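You operate a simulated robot arm through the tools that you are given. There is no shell and no other tool. Be economical: measure what you need, move in short steps, check, and stop when the job is done.

You are at the controls of a simulated robot arm. One attempt, no reset.

## Task
Put the size tab pack from the top of the wooden table on top of the sealed quilt pack there.

It is judged by the outcome, as a careful person would: the job done as asked, and still so three seconds after it is handed in. It fails if anything else is knocked over, pushed out of place, dropped, spilled or broken.

## Robot
A 7-joint arm with a two-finger parallel gripper, fixed in place. Base frame: the origin is at the foot of the arm, x ahead of it, y to its left, z up; the work surface is at about z = 0. Readings come in m, rad, newtons and seconds.
With the tool pointing down near the work surface it reaches from about 0.24 to 0.62 m from the base axis. Its first joint turns from -1.152 to 1.152 rad. Payload 2.6 kg.
The TCP is the grasp point between the finger pads, 0.03 m short of the fingertips. In the tool frame z runs along the fingers and y along their closing line. Largest opening 0.094 m; finger width 0.028, thickness 0.01; the body of the gripper, 0.05 by 0.096 m, starts 0.055 m behind the TCP.
Orientation is that of the tool frame in the base frame, as a unit quaternion [w, x, y, z]. With the fingers straight down and closing along the base's y, the tool's x points along the base's -x, its y along +y and its z along -z.

## Interface
- The arm moves only by the tool drive_tool. Its argument "commands" is a list of rows, each a list of 2 entries, a list of its own where there are three numbers: the shift along the base's x, y, z in units of 100 mm (1.0 is 100 mm), then the turn, a rotation vector about the base's x, y, z in units of 45 degrees (1.0 is 45 degrees). In form: [[[x, y, z], [ax, ay, az]], ...]. A call has 1 to 20 rows; each row is the pose to reach, as a shift and turn from the pose commanded when the call began. "grip" is the gripper command, from -1 (fully open) to 1 (shut), values between in proportion, set as the call begins (left out, the last holds). A call with a number of a shift or a turn outside -1 to 1 is refused whole. A row lasts 0.2 s, in which the tool goes at most 0.05 m and 0.15 rad; a call with a longer step from one row to the next is refused whole, and so is a gripper value outside its range. A pose out of reach is approached as far as the arm can. The call stops where the force on the tool passes 40 N (or 10 N more than at its start, if that is more) or the arm is blocked; 0.2 s more then pass. Each finger travels about 0.072 m/s and halts on what it meets, pressing with about 27 N; the grip force reading is that of the motor and also rises with nothing between the fingers. The clock runs only during rows and for 0.2 s after the last one: add rows that repeat a pose to give the fingers time. The reply holds the time, the measured pose of the TCP, the force on the tool along the base axes, the opening and the grip force, in the units named above and with some noise.
- Cameras (640 x 400 px; columns grow to the right, rows downward): "scene" is fixed at [0.025, 0.4213, 0.5769]; the picture's right is [-0.89, -0.46, 0.00], its down [-0.26, 0.52, -0.81] and it looks along [0.37, -0.72, -0.58] (base axes); focal length 335 px, centre (320, 200). "wrist" rides on the gripper at [-0.037, 0, -0.058] in the tool frame; the picture's right is [0.00, -1.00, 0.00], its down [0.97, 0.00, -0.24] and it looks along [0.24, 0.00, 0.97] (tool axes); focal length 218 px, centre (320, 200).
- snapshot(camera): a new picture of that camera. The clock stands still meanwhile.
- probe_pixels(camera, pixels): there is no depth. For up to 12 entries [column, row, z] of the newest picture of that camera ("zoom" is the newest enlarged one), the place [x, y] in the base frame at which the ray of that pixel passes the height z, good to about 0.002 m, but the place of the scene camera against the robot may be out by one fixed shift of up to 0.018 m in any direction. The clock stands still meanwhile.
- close_up(camera, box): a new picture of the part [left, top, right, bottom] of that camera's present view, enlarged. The clock stands still meanwhile.
- sign_off(): hands the job in; it is judged then, once.

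Work in short steps. Measure before you move; look again where a grasp or a placing could have gone wrong, and mend it. You have 60 turns and 20 pictures in all, those below and enlarged ones among them. Open the gripper and draw the arm clear of the work before you hand the job in, unless the task says otherwise; then end with one line.

The tools are called after ">>>" as a command line: name --argument value ..., lists and objects as JSON in quotes. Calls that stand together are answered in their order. drive_tool: Moves the arm, as the interface text tells. Its arguments: {"type":"object","properties":{"commands":{"type":"array","items":{"type":"array"}},"grip":{"type":"number"}},"required":["commands"]} The other tools are called the same way: snapshot (camera) takes a picture; probe_pixels (camera, pixels) gives the place at which the rays of pixels pass given heights; close_up (camera, box) takes an enlarged picture of a part of a camera's view; sign_off () hands the job in.

At the start:

```text
time: 0.0
tcp_pos: [0.325, 0.0583, 0.3112]
tool_rot: [0.0, 0.0, 1.0, 0.0]
contact_force: [-0.3, -0.5, -0.3]
grip_width: 0.094
gripper_force: 0.0
```

scene: 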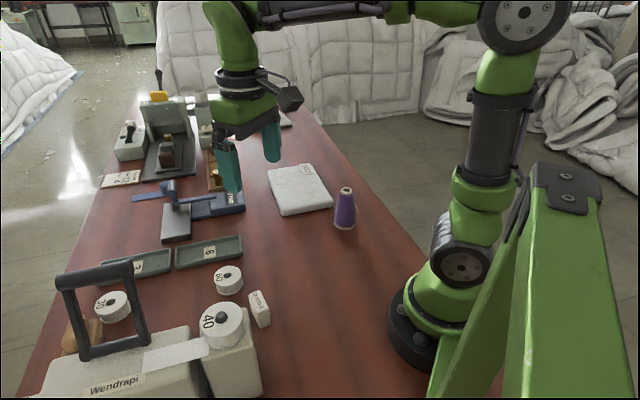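
wrist: 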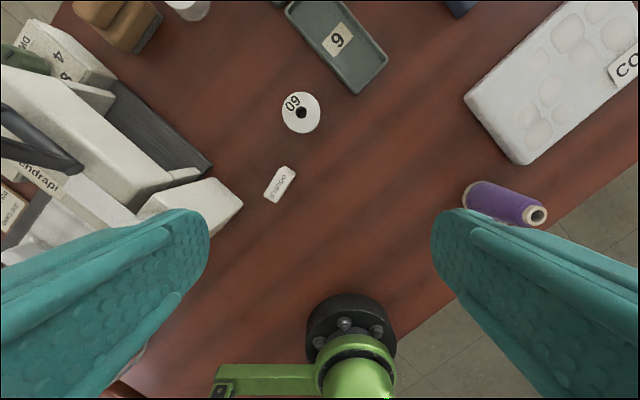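

The small white block at scene (260,309) / wrist (280,184) may be the size tab pack, and the white slab at (300,188) the quilt pack. I'll enlarge both to read the labels.

>>> close_up --camera "scene" --box '[180, 150, 360, 340]'

>>> close_up --camera "wrist" --box '[240, 80, 340, 220]'

>>> close_up --camera "scene" --box '[90, 60, 260, 220]'

```text
2.11 times, centred on (270, 245) of scene
```

zoom: 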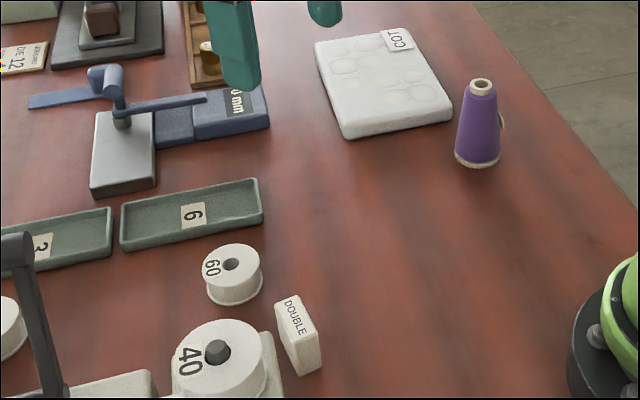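

```text
2.86 times, centred on (290, 150) of wrist
```

zoom: 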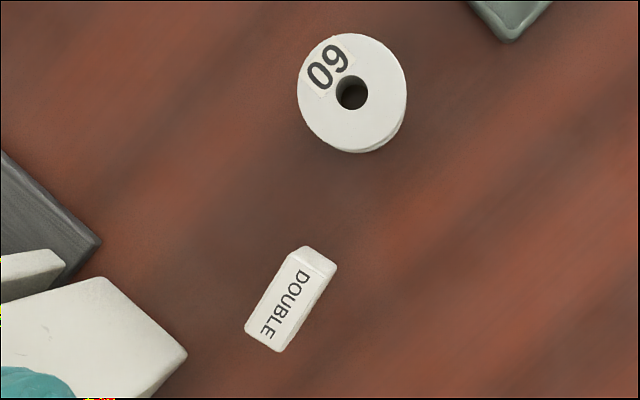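

```text
2.50 times, centred on (175, 140) of scene
```

zoom: 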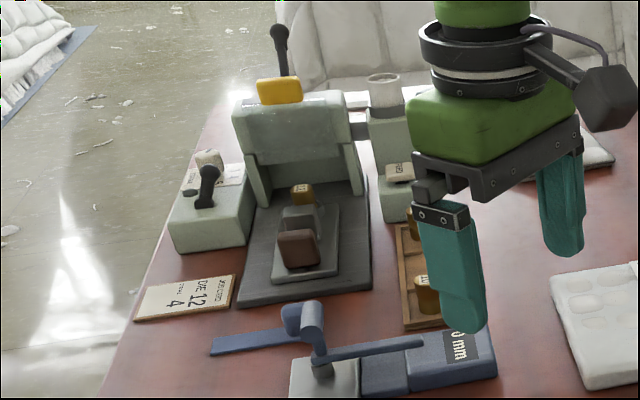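

The block reads "DOUBLE" and the slab reads "COT"; something else white is partly hidden behind the gripper at scene (285,118). I'll move the hand up and over to see the far side of the table.

>>> drive_tool --commands '[[[0, -0.4, 0.2], [0, 0, 0]], [[0, -0.8, 0.4], [0, 0, 0]], [[0.2, -1, 0.5], [0, 0, 0]], [[0.4, -1, 0.5], [0, 0, 0]], [[0.4, -1, 0.5], [0, 0, 0]]]' --grip -1

>>> snapshot --camera "wrist"

>>> snapshot --camera "scene"

```text
time: 1.2
tcp_pos: [0.3655, -0.0435, 0.3618]
tool_rot: [0.0, 0.0, 1.0, 0.001]
contact_force: [-0.7, 0.7, 0.7]
grip_width: 0.094
gripper_force: 0.1
```

```text
14 pictures are left
```

wrist: 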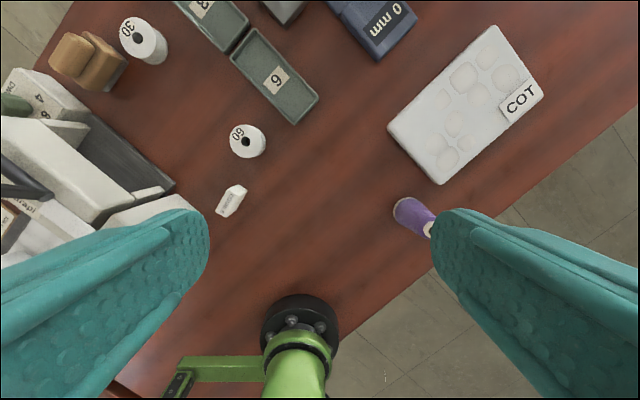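

```text
13 pictures are left
```

scene: 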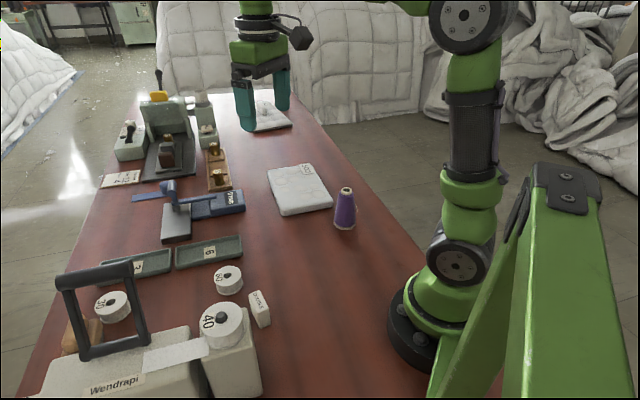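

A second white slab stands behind the gripper near scene (270,115), with something upright on it. I'll enlarge it.

>>> close_up --camera "scene" --box '[180, 70, 340, 220]'

```text
2.67 times, centred on (260, 145) of scene
```

zoom: 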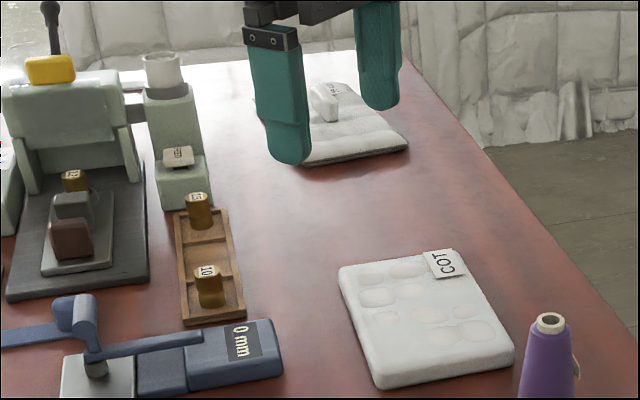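

The far slab appears quilted with a small white item on it. I'll probe positions of both slabs and the DOUBLE block, and look from the wrist turned toward it.

>>> probe_pixels --camera "scene" --pixels '[[275, 125, 0.02], [260, 309, 0.03], [267, 172, 0.02], [307, 164, 0.02], [332, 204, 0.02], [283, 213, 0.02], [345, 192, 0.06]]'

>>> probe_pixels --camera "wrist" --pixels '[[388, 127, 0.02], [495, 26, 0.02], [543, 88, 0.02], [440, 184, 0.02], [232, 200, 0.03], [232, 200, 0.0]]'

>>> drive_tool --commands '[[[0.3, -0.3, 0.1], [0, -0.15, 0]], [[0.5, -0.6, 0.2], [0, -0.3, 0]], [[0.5, -0.9, 0.2], [0, -0.45, 0]], [[0.5, -0.9, 0.2], [0, -0.6, 0]], [[0.5, -0.9, 0.2], [0, -0.6, 0]]]'

>>> snapshot --camera "wrist"

```text
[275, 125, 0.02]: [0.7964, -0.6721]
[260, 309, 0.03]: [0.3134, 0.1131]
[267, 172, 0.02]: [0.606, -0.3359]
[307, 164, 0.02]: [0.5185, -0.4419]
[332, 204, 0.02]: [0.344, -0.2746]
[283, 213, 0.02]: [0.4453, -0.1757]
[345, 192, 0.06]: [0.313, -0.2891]
```

```text
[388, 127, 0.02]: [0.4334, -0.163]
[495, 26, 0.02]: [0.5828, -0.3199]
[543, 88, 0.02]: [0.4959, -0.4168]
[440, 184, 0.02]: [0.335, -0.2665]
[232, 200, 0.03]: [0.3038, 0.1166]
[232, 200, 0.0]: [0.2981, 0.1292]
```

```text
time: 2.4
tcp_pos: [0.4157, -0.1338, 0.3815]
tool_rot: [0.234, 0.0, 0.972, 0.0]
contact_force: [-0.1, -1.0, 0.0]
grip_width: 0.0939
gripper_force: 0.0
```

```text
11 pictures are left
```

wrist: 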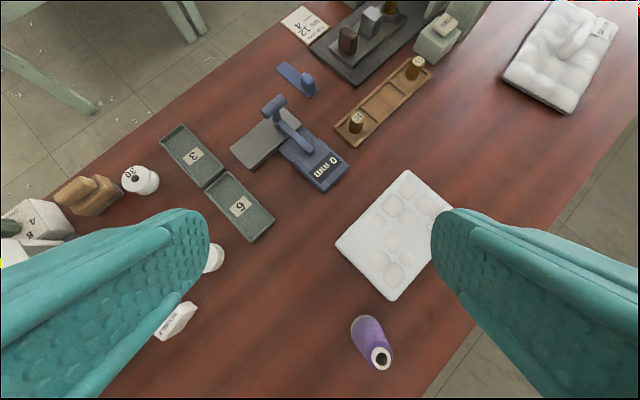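

The far quilted pad is loose (and ~1 m away, out of reach); the COT pack with vacuum-dimpled skin is the sealed one, and DOUBLE is the tab pack. I'll level the tool and hover above the DOUBLE block at about (0.30, 0.12).

>>> drive_tool --commands '[[[-0.2, 0.4, 0], [0, 0.15, 0]], [[-0.4, 0.8, 0], [0, 0.3, 0]], [[-0.7, 1, -0.2], [0, 0.45, 0]], [[-1, 1, -0.5], [0, 0.6, 0]], [[-1, 1, -0.5], [0, 0.6, 0]]]'

>>> drive_tool --commands '[[[-0.1, 0.4, -0.2], [0, 0, -0.15]], [[-0.15, 0.8, -0.5], [0, 0, -0.3]], [[-0.15, 1, -0.9], [0, 0, -0.45]], [[-0.15, 1, -1], [0, 0, -0.6]], [[-0.15, 1, -1], [0, 0, -0.6]]]'

>>> snapshot --camera "wrist"

```text
time: 3.6
tcp_pos: [0.3155, -0.032, 0.3319]
tool_rot: [-0.001, 0.0, 1.0, 0.0]
contact_force: [0.0, -0.2, 0.5]
grip_width: 0.0939
gripper_force: 0.1
```

```text
refused: row 2 steps farther than a row can; nothing moved
```

```text
10 pictures are left
```

wrist: 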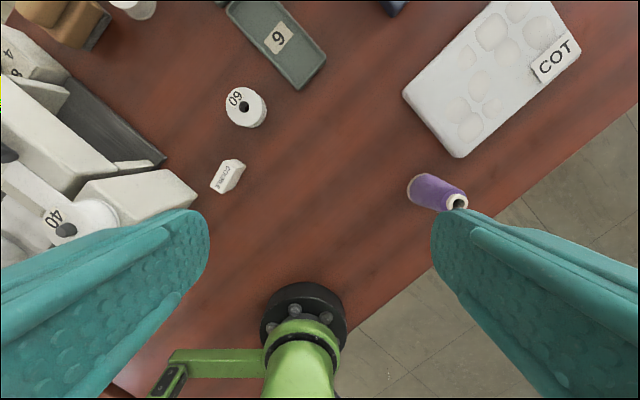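

A step was too long; I'll repeat it in smaller steps, staying at z≈0.24 above the machine and reel.

>>> drive_tool --commands '[[[0, 0.35, -0.15], [0, 0, -0.15]], [[0, 0.7, -0.35], [0, 0, -0.3]], [[0, 1, -0.6], [0, 0, -0.45]], [[0, 1, -0.9], [0, 0, -0.6]], [[0, 1, -0.9], [0, 0, -0.6]]]'

>>> snapshot --camera "wrist"

```text
time: 4.8
tcp_pos: [0.3169, 0.0681, 0.2409]
tool_rot: [0.0, 0.233, 0.972, 0.001]
contact_force: [-0.3, -0.3, 0.4]
grip_width: 0.094
gripper_force: 0.1
```

```text
9 pictures are left
```

wrist: 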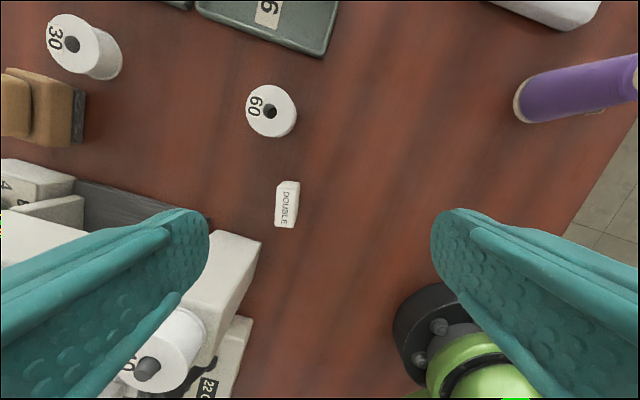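

The block's long axis is now nearly vertical in the picture at (287,204). I'll enlarge to measure its edges.

>>> close_up --camera "wrist" --box '[200, 160, 340, 250]'

```text
4.44 times, centred on (270, 205) of wrist
```

zoom: 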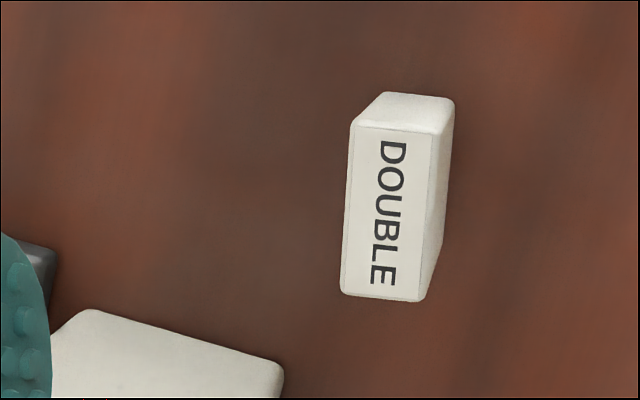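

I'll probe the top corners at several heights against their matching foot corners to get the height.

>>> probe_pixels --camera "zoom" --pixels '[[456, 100, 0.0], [442, 243, 0.0], [438, 134, 0.03], [438, 134, 0.04], [426, 300, 0.03], [426, 300, 0.04], [352, 124, 0.03], [352, 124, 0.04], [342, 294, 0.03], [342, 294, 0.04], [284, 380, 0.04], [100, 310, 0.04]]'

```text
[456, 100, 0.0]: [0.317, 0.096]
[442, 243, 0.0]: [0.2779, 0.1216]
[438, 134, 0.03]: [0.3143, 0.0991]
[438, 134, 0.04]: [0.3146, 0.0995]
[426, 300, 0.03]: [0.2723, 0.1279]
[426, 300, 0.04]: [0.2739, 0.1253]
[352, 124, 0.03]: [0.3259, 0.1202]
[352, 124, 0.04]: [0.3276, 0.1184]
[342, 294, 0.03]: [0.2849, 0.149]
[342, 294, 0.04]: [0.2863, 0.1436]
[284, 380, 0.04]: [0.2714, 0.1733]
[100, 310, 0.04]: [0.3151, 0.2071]
```

The block is about 0.048 x 0.022 m, roughly 0.045 high, centred near (0.301, 0.120), long axis at about -32°. I'll check machine and reel clearance before going down.

>>> probe_pixels --camera "wrist" --pixels '[[207, 330, 0.12], [207, 330, 0.08], [262, 242, 0.04], [262, 242, 0.08], [250, 320, 0.04]]'

>>> probe_pixels --camera "scene" --pixels '[[242, 315, 0.12], [242, 315, 0.08], [255, 345, 0.06]]'

>>> drive_tool --commands '[[[-0.08, 0.26, -0.2], [0, 0, -0.11]], [[-0.155, 0.52, -0.5], [0, 0, -0.11]], [[-0.155, 0.52, -0.9], [0, 0, -0.11]], [[-0.155, 0.52, -0.9], [0, 0, -0.11]]]' --grip -0.36

>>> snapshot --camera "wrist"

```text
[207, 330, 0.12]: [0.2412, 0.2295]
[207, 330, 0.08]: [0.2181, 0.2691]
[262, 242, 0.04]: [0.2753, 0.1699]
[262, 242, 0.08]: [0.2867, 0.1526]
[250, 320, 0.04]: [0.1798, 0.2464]
```

```text
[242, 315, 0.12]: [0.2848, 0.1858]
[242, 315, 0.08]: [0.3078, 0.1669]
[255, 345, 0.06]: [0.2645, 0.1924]
```

```text
time: 5.8
tcp_pos: [0.3001, 0.1201, 0.1508]
tool_rot: [0.0, 0.275, 0.961, 0.0]
contact_force: [-0.2, 0.1, -0.7]
grip_width: 0.0638
gripper_force: 0.0
```

```text
7 pictures are left
```

wrist: 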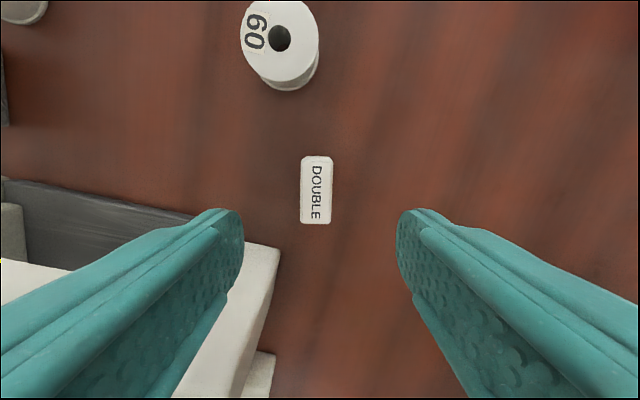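

The block is aligned at (317,190), needing about 3 mm shift. The machine's corner shows at (282,248); I'll triangulate its height before descending.

>>> probe_pixels --camera "wrist" --pixels '[[282, 249, 0.0], [282, 249, 0.04], [282, 249, 0.06], [282, 249, 0.08], [317, 192, 0.045], [302, 160, 0.045], [332, 222, 0.045], [195, 212, 0.0], [195, 212, 0.04], [275, 352, 0.02], [240, 398, 0.06]]'

```text
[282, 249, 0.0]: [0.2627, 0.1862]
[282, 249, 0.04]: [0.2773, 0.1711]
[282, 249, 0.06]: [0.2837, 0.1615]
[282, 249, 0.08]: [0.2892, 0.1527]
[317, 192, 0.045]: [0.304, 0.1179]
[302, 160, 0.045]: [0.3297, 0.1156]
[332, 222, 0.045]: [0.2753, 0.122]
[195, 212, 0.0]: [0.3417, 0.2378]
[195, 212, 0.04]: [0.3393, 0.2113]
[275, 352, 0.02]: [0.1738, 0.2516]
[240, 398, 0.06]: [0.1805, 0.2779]
```

I'll enlarge the scene view around the block and machine to judge the machine height.

>>> close_up --camera "scene" --box '[180, 240, 320, 400]'

```text
2.50 times, centred on (250, 320) of scene
```

zoom: 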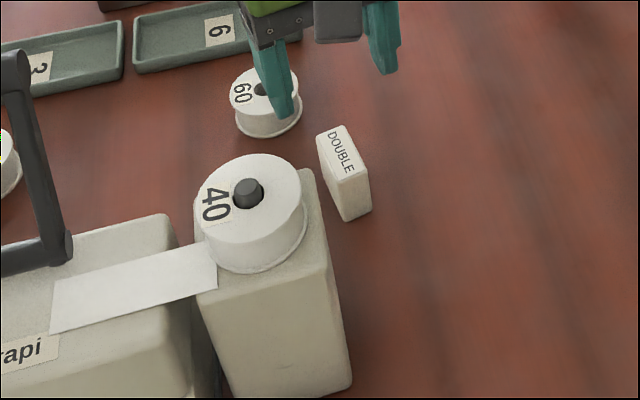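

The machine box is tall (maybe 0.08–0.09). I'll probe its near corner and block corners in this view to fix height and scene offset.

>>> probe_pixels --camera "zoom" --pixels '[[312, 172, 0.06], [312, 172, 0.08], [312, 172, 0.1], [345, 150, 0.045], [347, 222, 0.0], [371, 208, 0.0], [350, 390, 0.0], [326, 268, 0.08], [326, 268, 0.1], [307, 195, 0.12], [368, 168, 0.045], [340, 183, 0.045]]'

```text
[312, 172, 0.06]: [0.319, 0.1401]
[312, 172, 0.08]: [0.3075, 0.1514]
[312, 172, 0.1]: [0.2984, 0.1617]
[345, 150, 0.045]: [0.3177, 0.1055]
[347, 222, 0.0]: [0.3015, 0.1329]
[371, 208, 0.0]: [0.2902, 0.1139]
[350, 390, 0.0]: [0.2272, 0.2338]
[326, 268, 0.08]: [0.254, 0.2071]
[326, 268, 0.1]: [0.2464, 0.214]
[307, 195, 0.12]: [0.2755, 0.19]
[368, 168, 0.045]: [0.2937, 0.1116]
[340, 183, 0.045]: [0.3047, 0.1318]
```

The machine's top is about 0.075 high with its corner ~3 cm off the finger plane, so the vertical descent is clear. I'll correct 4 mm and descend to TCP z≈0.04.

>>> drive_tool --commands '[[[0.037, 0, -0.3], [0, 0, 0]], [[0.037, 0, -0.6], [0, 0, 0]], [[0.037, 0, -0.85], [0, 0, 0]], [[0.037, 0, -1.0], [0, 0, 0]], [[0.037, 0, -1.0], [0, 0, 0]]]'

>>> drive_tool --commands '[[[0, 0, -0.1], [0, 0, 0]], [[0, 0, -0.1], [0, 0, 0]]]'

>>> snapshot --camera "wrist"

```text
time: 7.0
tcp_pos: [0.3042, 0.1186, 0.0526]
tool_rot: [0.0, 0.275, 0.961, 0.0]
contact_force: [0.5, -0.6, -0.5]
grip_width: 0.0641
gripper_force: 0.0
```

```text
time: 7.6
tcp_pos: [0.3036, 0.1205, 0.0414]
tool_rot: [0.0, 0.276, 0.961, -0.001]
contact_force: [0.5, 0.5, -0.4]
grip_width: 0.0641
gripper_force: 0.1
```

```text
5 pictures are left
```

wrist: 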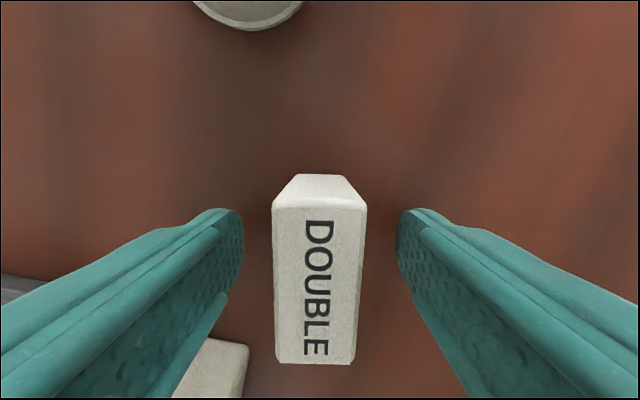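

The block sits centred between the fingers (columns 273–365, row ~285). I'll close and then lift.

>>> drive_tool --commands '[[[0, 0, 0], [0, 0, 0]], [[0, 0, 0], [0, 0, 0]], [[0, 0, 0], [0, 0, 0]], [[0, 0, 0], [0, 0, 0]]]' --grip 1

>>> drive_tool --commands '[[[0, 0, 0.15], [0, 0, 0]], [[0, 0, 0.4], [0, 0, 0]], [[0, 0, 0.7], [0, 0, 0]], [[0, 0, 1], [0, 0, 0]]]'

```text
time: 8.6
tcp_pos: [0.3046, 0.1193, 0.0414]
tool_rot: [0.0, 0.274, 0.962, 0.0]
contact_force: [0.5, -0.9, -0.9]
grip_width: 0.0275
gripper_force: 26.8
```

```text
time: 9.6
tcp_pos: [0.3035, 0.1199, 0.1427]
tool_rot: [0.0, 0.275, 0.961, 0.001]
contact_force: [0.5, 0.4, -0.5]
grip_width: 0.0277
gripper_force: 27.0
```

Grip holds at 0.0275 m, 27 N. I'll carry it at z≈0.19 toward the COT pack's centre near (0.46, -0.29), turning 13° to align with the pack.

>>> drive_tool --commands '[[[0.05, -0.2, 0.25], [0, 0, 0]], [[0.15, -0.45, 0.5], [0, 0, 0]], [[0.28, -0.8, 0.5], [0, 0, 0]], [[0.36, -1, 0.5], [0, 0, 0]]]'

>>> drive_tool --commands '[[[0.1, -0.4, 0], [0, 0, 0]], [[0.25, -0.8, 0], [0, 0, 0]], [[0.4, -1, 0], [0, 0, 0]]]'

>>> drive_tool --commands '[[[0.15, -0.4, 0], [0, 0, -0.15]], [[0.3, -0.8, 0], [0, 0, -0.29]], [[0.4, -1, 0], [0, 0, -0.29]], [[0.4, -1, 0], [0, 0, -0.29]]]'

>>> snapshot --camera "wrist"

```text
time: 10.6
tcp_pos: [0.3401, 0.0189, 0.1912]
tool_rot: [0.0, 0.275, 0.961, 0.0]
contact_force: [-0.5, 0.1, -0.4]
grip_width: 0.0277
gripper_force: 26.8
```

```text
time: 11.4
tcp_pos: [0.3811, -0.0813, 0.1919]
tool_rot: [0.0, 0.275, 0.961, 0.0]
contact_force: [-1.0, -0.6, -1.2]
grip_width: 0.0275
gripper_force: 27.6
```

```text
time: 12.4
tcp_pos: [0.421, -0.1801, 0.1921]
tool_rot: [-0.001, 0.383, 0.924, 0.0]
contact_force: [0.4, -0.1, -0.8]
grip_width: 0.0275
gripper_force: 27.8
```

```text
4 pictures are left
```

wrist: 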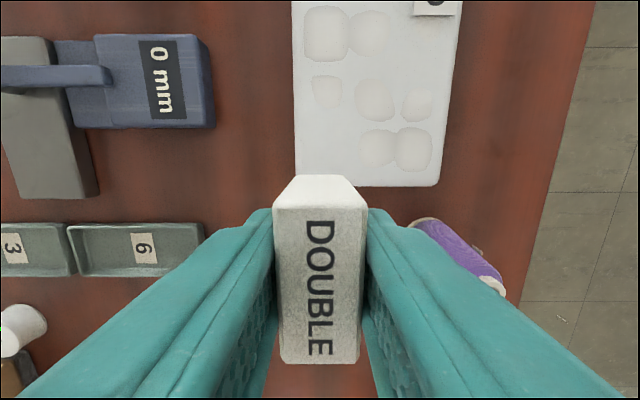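

The pack is aligned with the tool; I'll probe its corners and the dimples to choose a spot.

>>> probe_pixels --camera "wrist" --pixels '[[296, 182, 0.02], [440, 186, 0.02], [296, 182, 0.035], [440, 186, 0.035], [292, 3, 0.02], [461, 3, 0.02], [335, 140, 0.025], [375, 100, 0.025], [325, 90, 0.025], [360, 65, 0.025], [415, 14, 0.025], [450, 250, 0.03]]'

>>> close_up --camera "scene" --box '[240, 130, 370, 240]'

```text
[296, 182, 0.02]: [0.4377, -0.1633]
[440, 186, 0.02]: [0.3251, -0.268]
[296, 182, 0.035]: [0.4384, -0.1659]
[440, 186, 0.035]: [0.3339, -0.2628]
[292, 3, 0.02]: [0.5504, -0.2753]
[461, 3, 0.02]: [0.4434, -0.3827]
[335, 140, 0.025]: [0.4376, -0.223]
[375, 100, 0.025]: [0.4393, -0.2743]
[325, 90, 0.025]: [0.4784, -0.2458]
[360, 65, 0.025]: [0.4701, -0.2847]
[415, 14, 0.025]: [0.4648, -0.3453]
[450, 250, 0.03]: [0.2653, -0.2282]
```

```text
3.64 times, centred on (305, 185) of scene
```

zoom: 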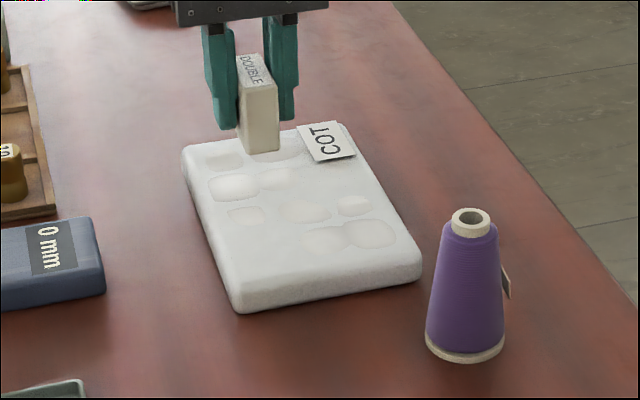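

The dimples are shallow, and there's a flat patch around wrist (338,138) → (0.437,-0.226). I'll go above it and lower to TCP z≈0.085, then feel down.

>>> drive_tool --commands '[[[0.16, -0.46, 0], [0, 0, 0]], [[0.16, -0.46, -0.3], [0, 0, 0]], [[0.16, -0.46, -0.6], [0, 0, 0]], [[0.16, -0.46, -0.9], [0, 0, 0]], [[0.16, -0.46, -1], [0, 0, 0]], [[0.16, -0.46, -1], [0, 0, 0]]]'

>>> drive_tool --commands '[[[0, 0, -0.06], [0, 0, 0]], [[0, 0, -0.12], [0, 0, 0]], [[0, 0, -0.12], [0, 0, 0]]]'

>>> close_up --camera "scene" --box '[240, 130, 370, 240]'

```text
time: 13.8
tcp_pos: [0.435, -0.2269, 0.0932]
tool_rot: [0.0, 0.382, 0.924, 0.001]
contact_force: [0.0, -0.1, -0.1]
grip_width: 0.0276
gripper_force: 26.5
```

```text
time: 14.6
tcp_pos: [0.4354, -0.2272, 0.08]
tool_rot: [0.0, 0.383, 0.924, 0.0]
contact_force: [-0.2, -0.4, -0.8]
grip_width: 0.0277
gripper_force: 26.7
```

```text
3.64 times, centred on (305, 185) of scene
```

zoom: 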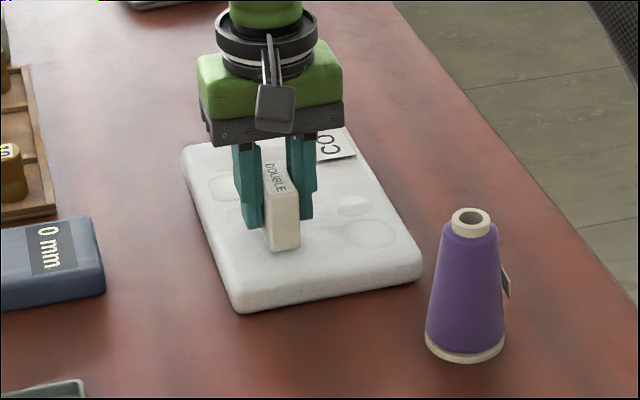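

The block is over the flat patch with no contact yet (TCP z 0.080). I'll lower in 3 mm steps watching the force.

>>> drive_tool --commands '[[[0, 0, -0.04], [0, 0, 0]], [[0, 0, -0.04], [0, 0, 0]]]'

>>> drive_tool --commands '[[[0, 0, -0.03], [0, 0, 0]], [[0, 0, -0.03], [0, 0, 0]]]'

```text
time: 15.2
tcp_pos: [0.4357, -0.2267, 0.0759]
tool_rot: [0.0, 0.383, 0.924, -0.001]
contact_force: [0.5, 1.0, -0.6]
grip_width: 0.0276
gripper_force: 27.3
```

```text
time: 15.8
tcp_pos: [0.4358, -0.2255, 0.0716]
tool_rot: [0.001, 0.383, 0.924, 0.0]
contact_force: [0.1, 0.0, -0.5]
grip_width: 0.0274
gripper_force: 26.9
```

No contact yet at 0.072; I'll go on in 2 mm steps.

>>> drive_tool --commands '[[[0, 0, -0.02], [0, 0, 0]], [[0, 0, -0.02], [0, 0, 0]]]'

>>> drive_tool --commands '[[[0, 0, -0.02], [0, 0, 0]], [[0, 0, -0.02], [0, 0, 0]]]'

```text
time: 16.4
tcp_pos: [0.4363, -0.2267, 0.0713]
tool_rot: [0.0, 0.382, 0.924, 0.001]
contact_force: [-3.7, 2.0, 11.0]
grip_width: 0.0277
gripper_force: 26.9
```

```text
time: 17.0
tcp_pos: [0.4372, -0.2272, 0.0691]
tool_rot: [0.001, 0.383, 0.924, 0.0]
contact_force: [-2.0, 0.9, 23.6]
grip_width: 0.0277
gripper_force: 27.2
```

Contact: 24 N upward at 0.069. I'll ease up 1.5 mm, then open slowly.

>>> drive_tool --commands '[[[0, 0, 0.02], [0, 0, 0]], [[0, 0, 0.02], [0, 0, 0]]]'

>>> drive_tool --commands '[[[0, 0, 0], [0, 0, 0]], [[0, 0, 0], [0, 0, 0]], [[0, 0, 0], [0, 0, 0]], [[0, 0, 0], [0, 0, 0]]]' --grip -0.3

>>> close_up --camera "scene" --box '[240, 130, 370, 240]'

```text
time: 17.6
tcp_pos: [0.4359, -0.2273, 0.0696]
tool_rot: [0.001, 0.383, 0.924, 0.001]
contact_force: [3.7, -1.7, 9.3]
grip_width: 0.0276
gripper_force: 26.7
```

```text
time: 18.6
tcp_pos: [0.4357, -0.2266, 0.0697]
tool_rot: [0.0, 0.382, 0.924, 0.0]
contact_force: [-0.1, -0.5, -0.9]
grip_width: 0.0612
gripper_force: 0.0
```

```text
3.64 times, centred on (305, 185) of scene
```

zoom: 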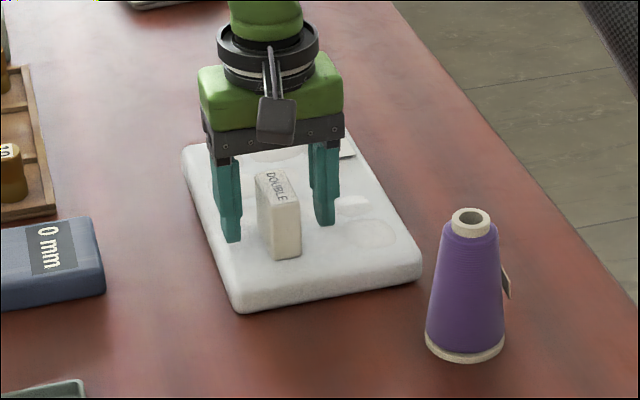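

The block stands upright on the pack with the fingers clear of it. I'll rise straight up and clear.

>>> drive_tool --commands '[[[0, 0, 0.2], [0, 0, 0]], [[0, 0, 0.5], [0, 0, 0]], [[0, 0, 0.8], [0, 0, 0]], [[0, 0, 1], [0, 0, 0]]]'

>>> drive_tool --commands '[[[-0.2, 0.3, 0.3], [0, 0, 0]], [[-0.3, 0.6, 0.6], [0, 0, 0]], [[-0.4, 1, 0.8], [0, 0, 0]], [[-0.4, 1, 0.8], [0, 0, 0]]]' --grip -1

>>> snapshot --camera "scene"

```text
time: 19.6
tcp_pos: [0.4359, -0.2281, 0.1705]
tool_rot: [0.0, 0.383, 0.924, 0.0]
contact_force: [0.0, -0.2, -0.2]
grip_width: 0.061
gripper_force: 0.1
```

```text
time: 20.6
tcp_pos: [0.396, -0.1267, 0.2494]
tool_rot: [0.0, 0.382, 0.924, 0.001]
contact_force: [-0.2, -0.1, -0.3]
grip_width: 0.0939
gripper_force: 0.0
```

```text
0 pictures are left
```

scene: 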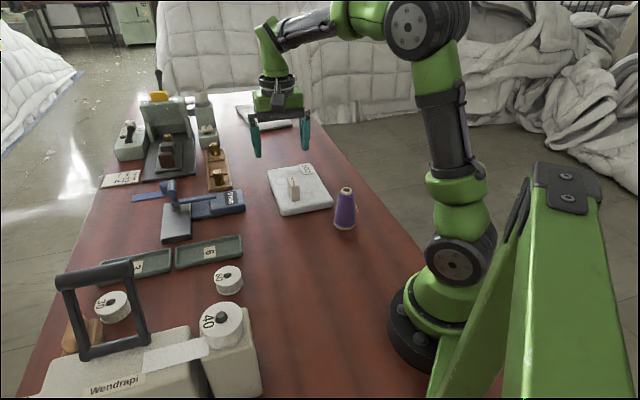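

The block stands on the pack at (294,188), everything else is in place, and the arm is clear with the gripper open, so I'm handing it in.

>>> sign_off

```text
The job is handed in.
```

The small white block labelled "DOUBLE", which I took to be the size tab pack, is standing on the sealed quilt pack labelled "COT"; nothing else looked disturbed in the last picture.
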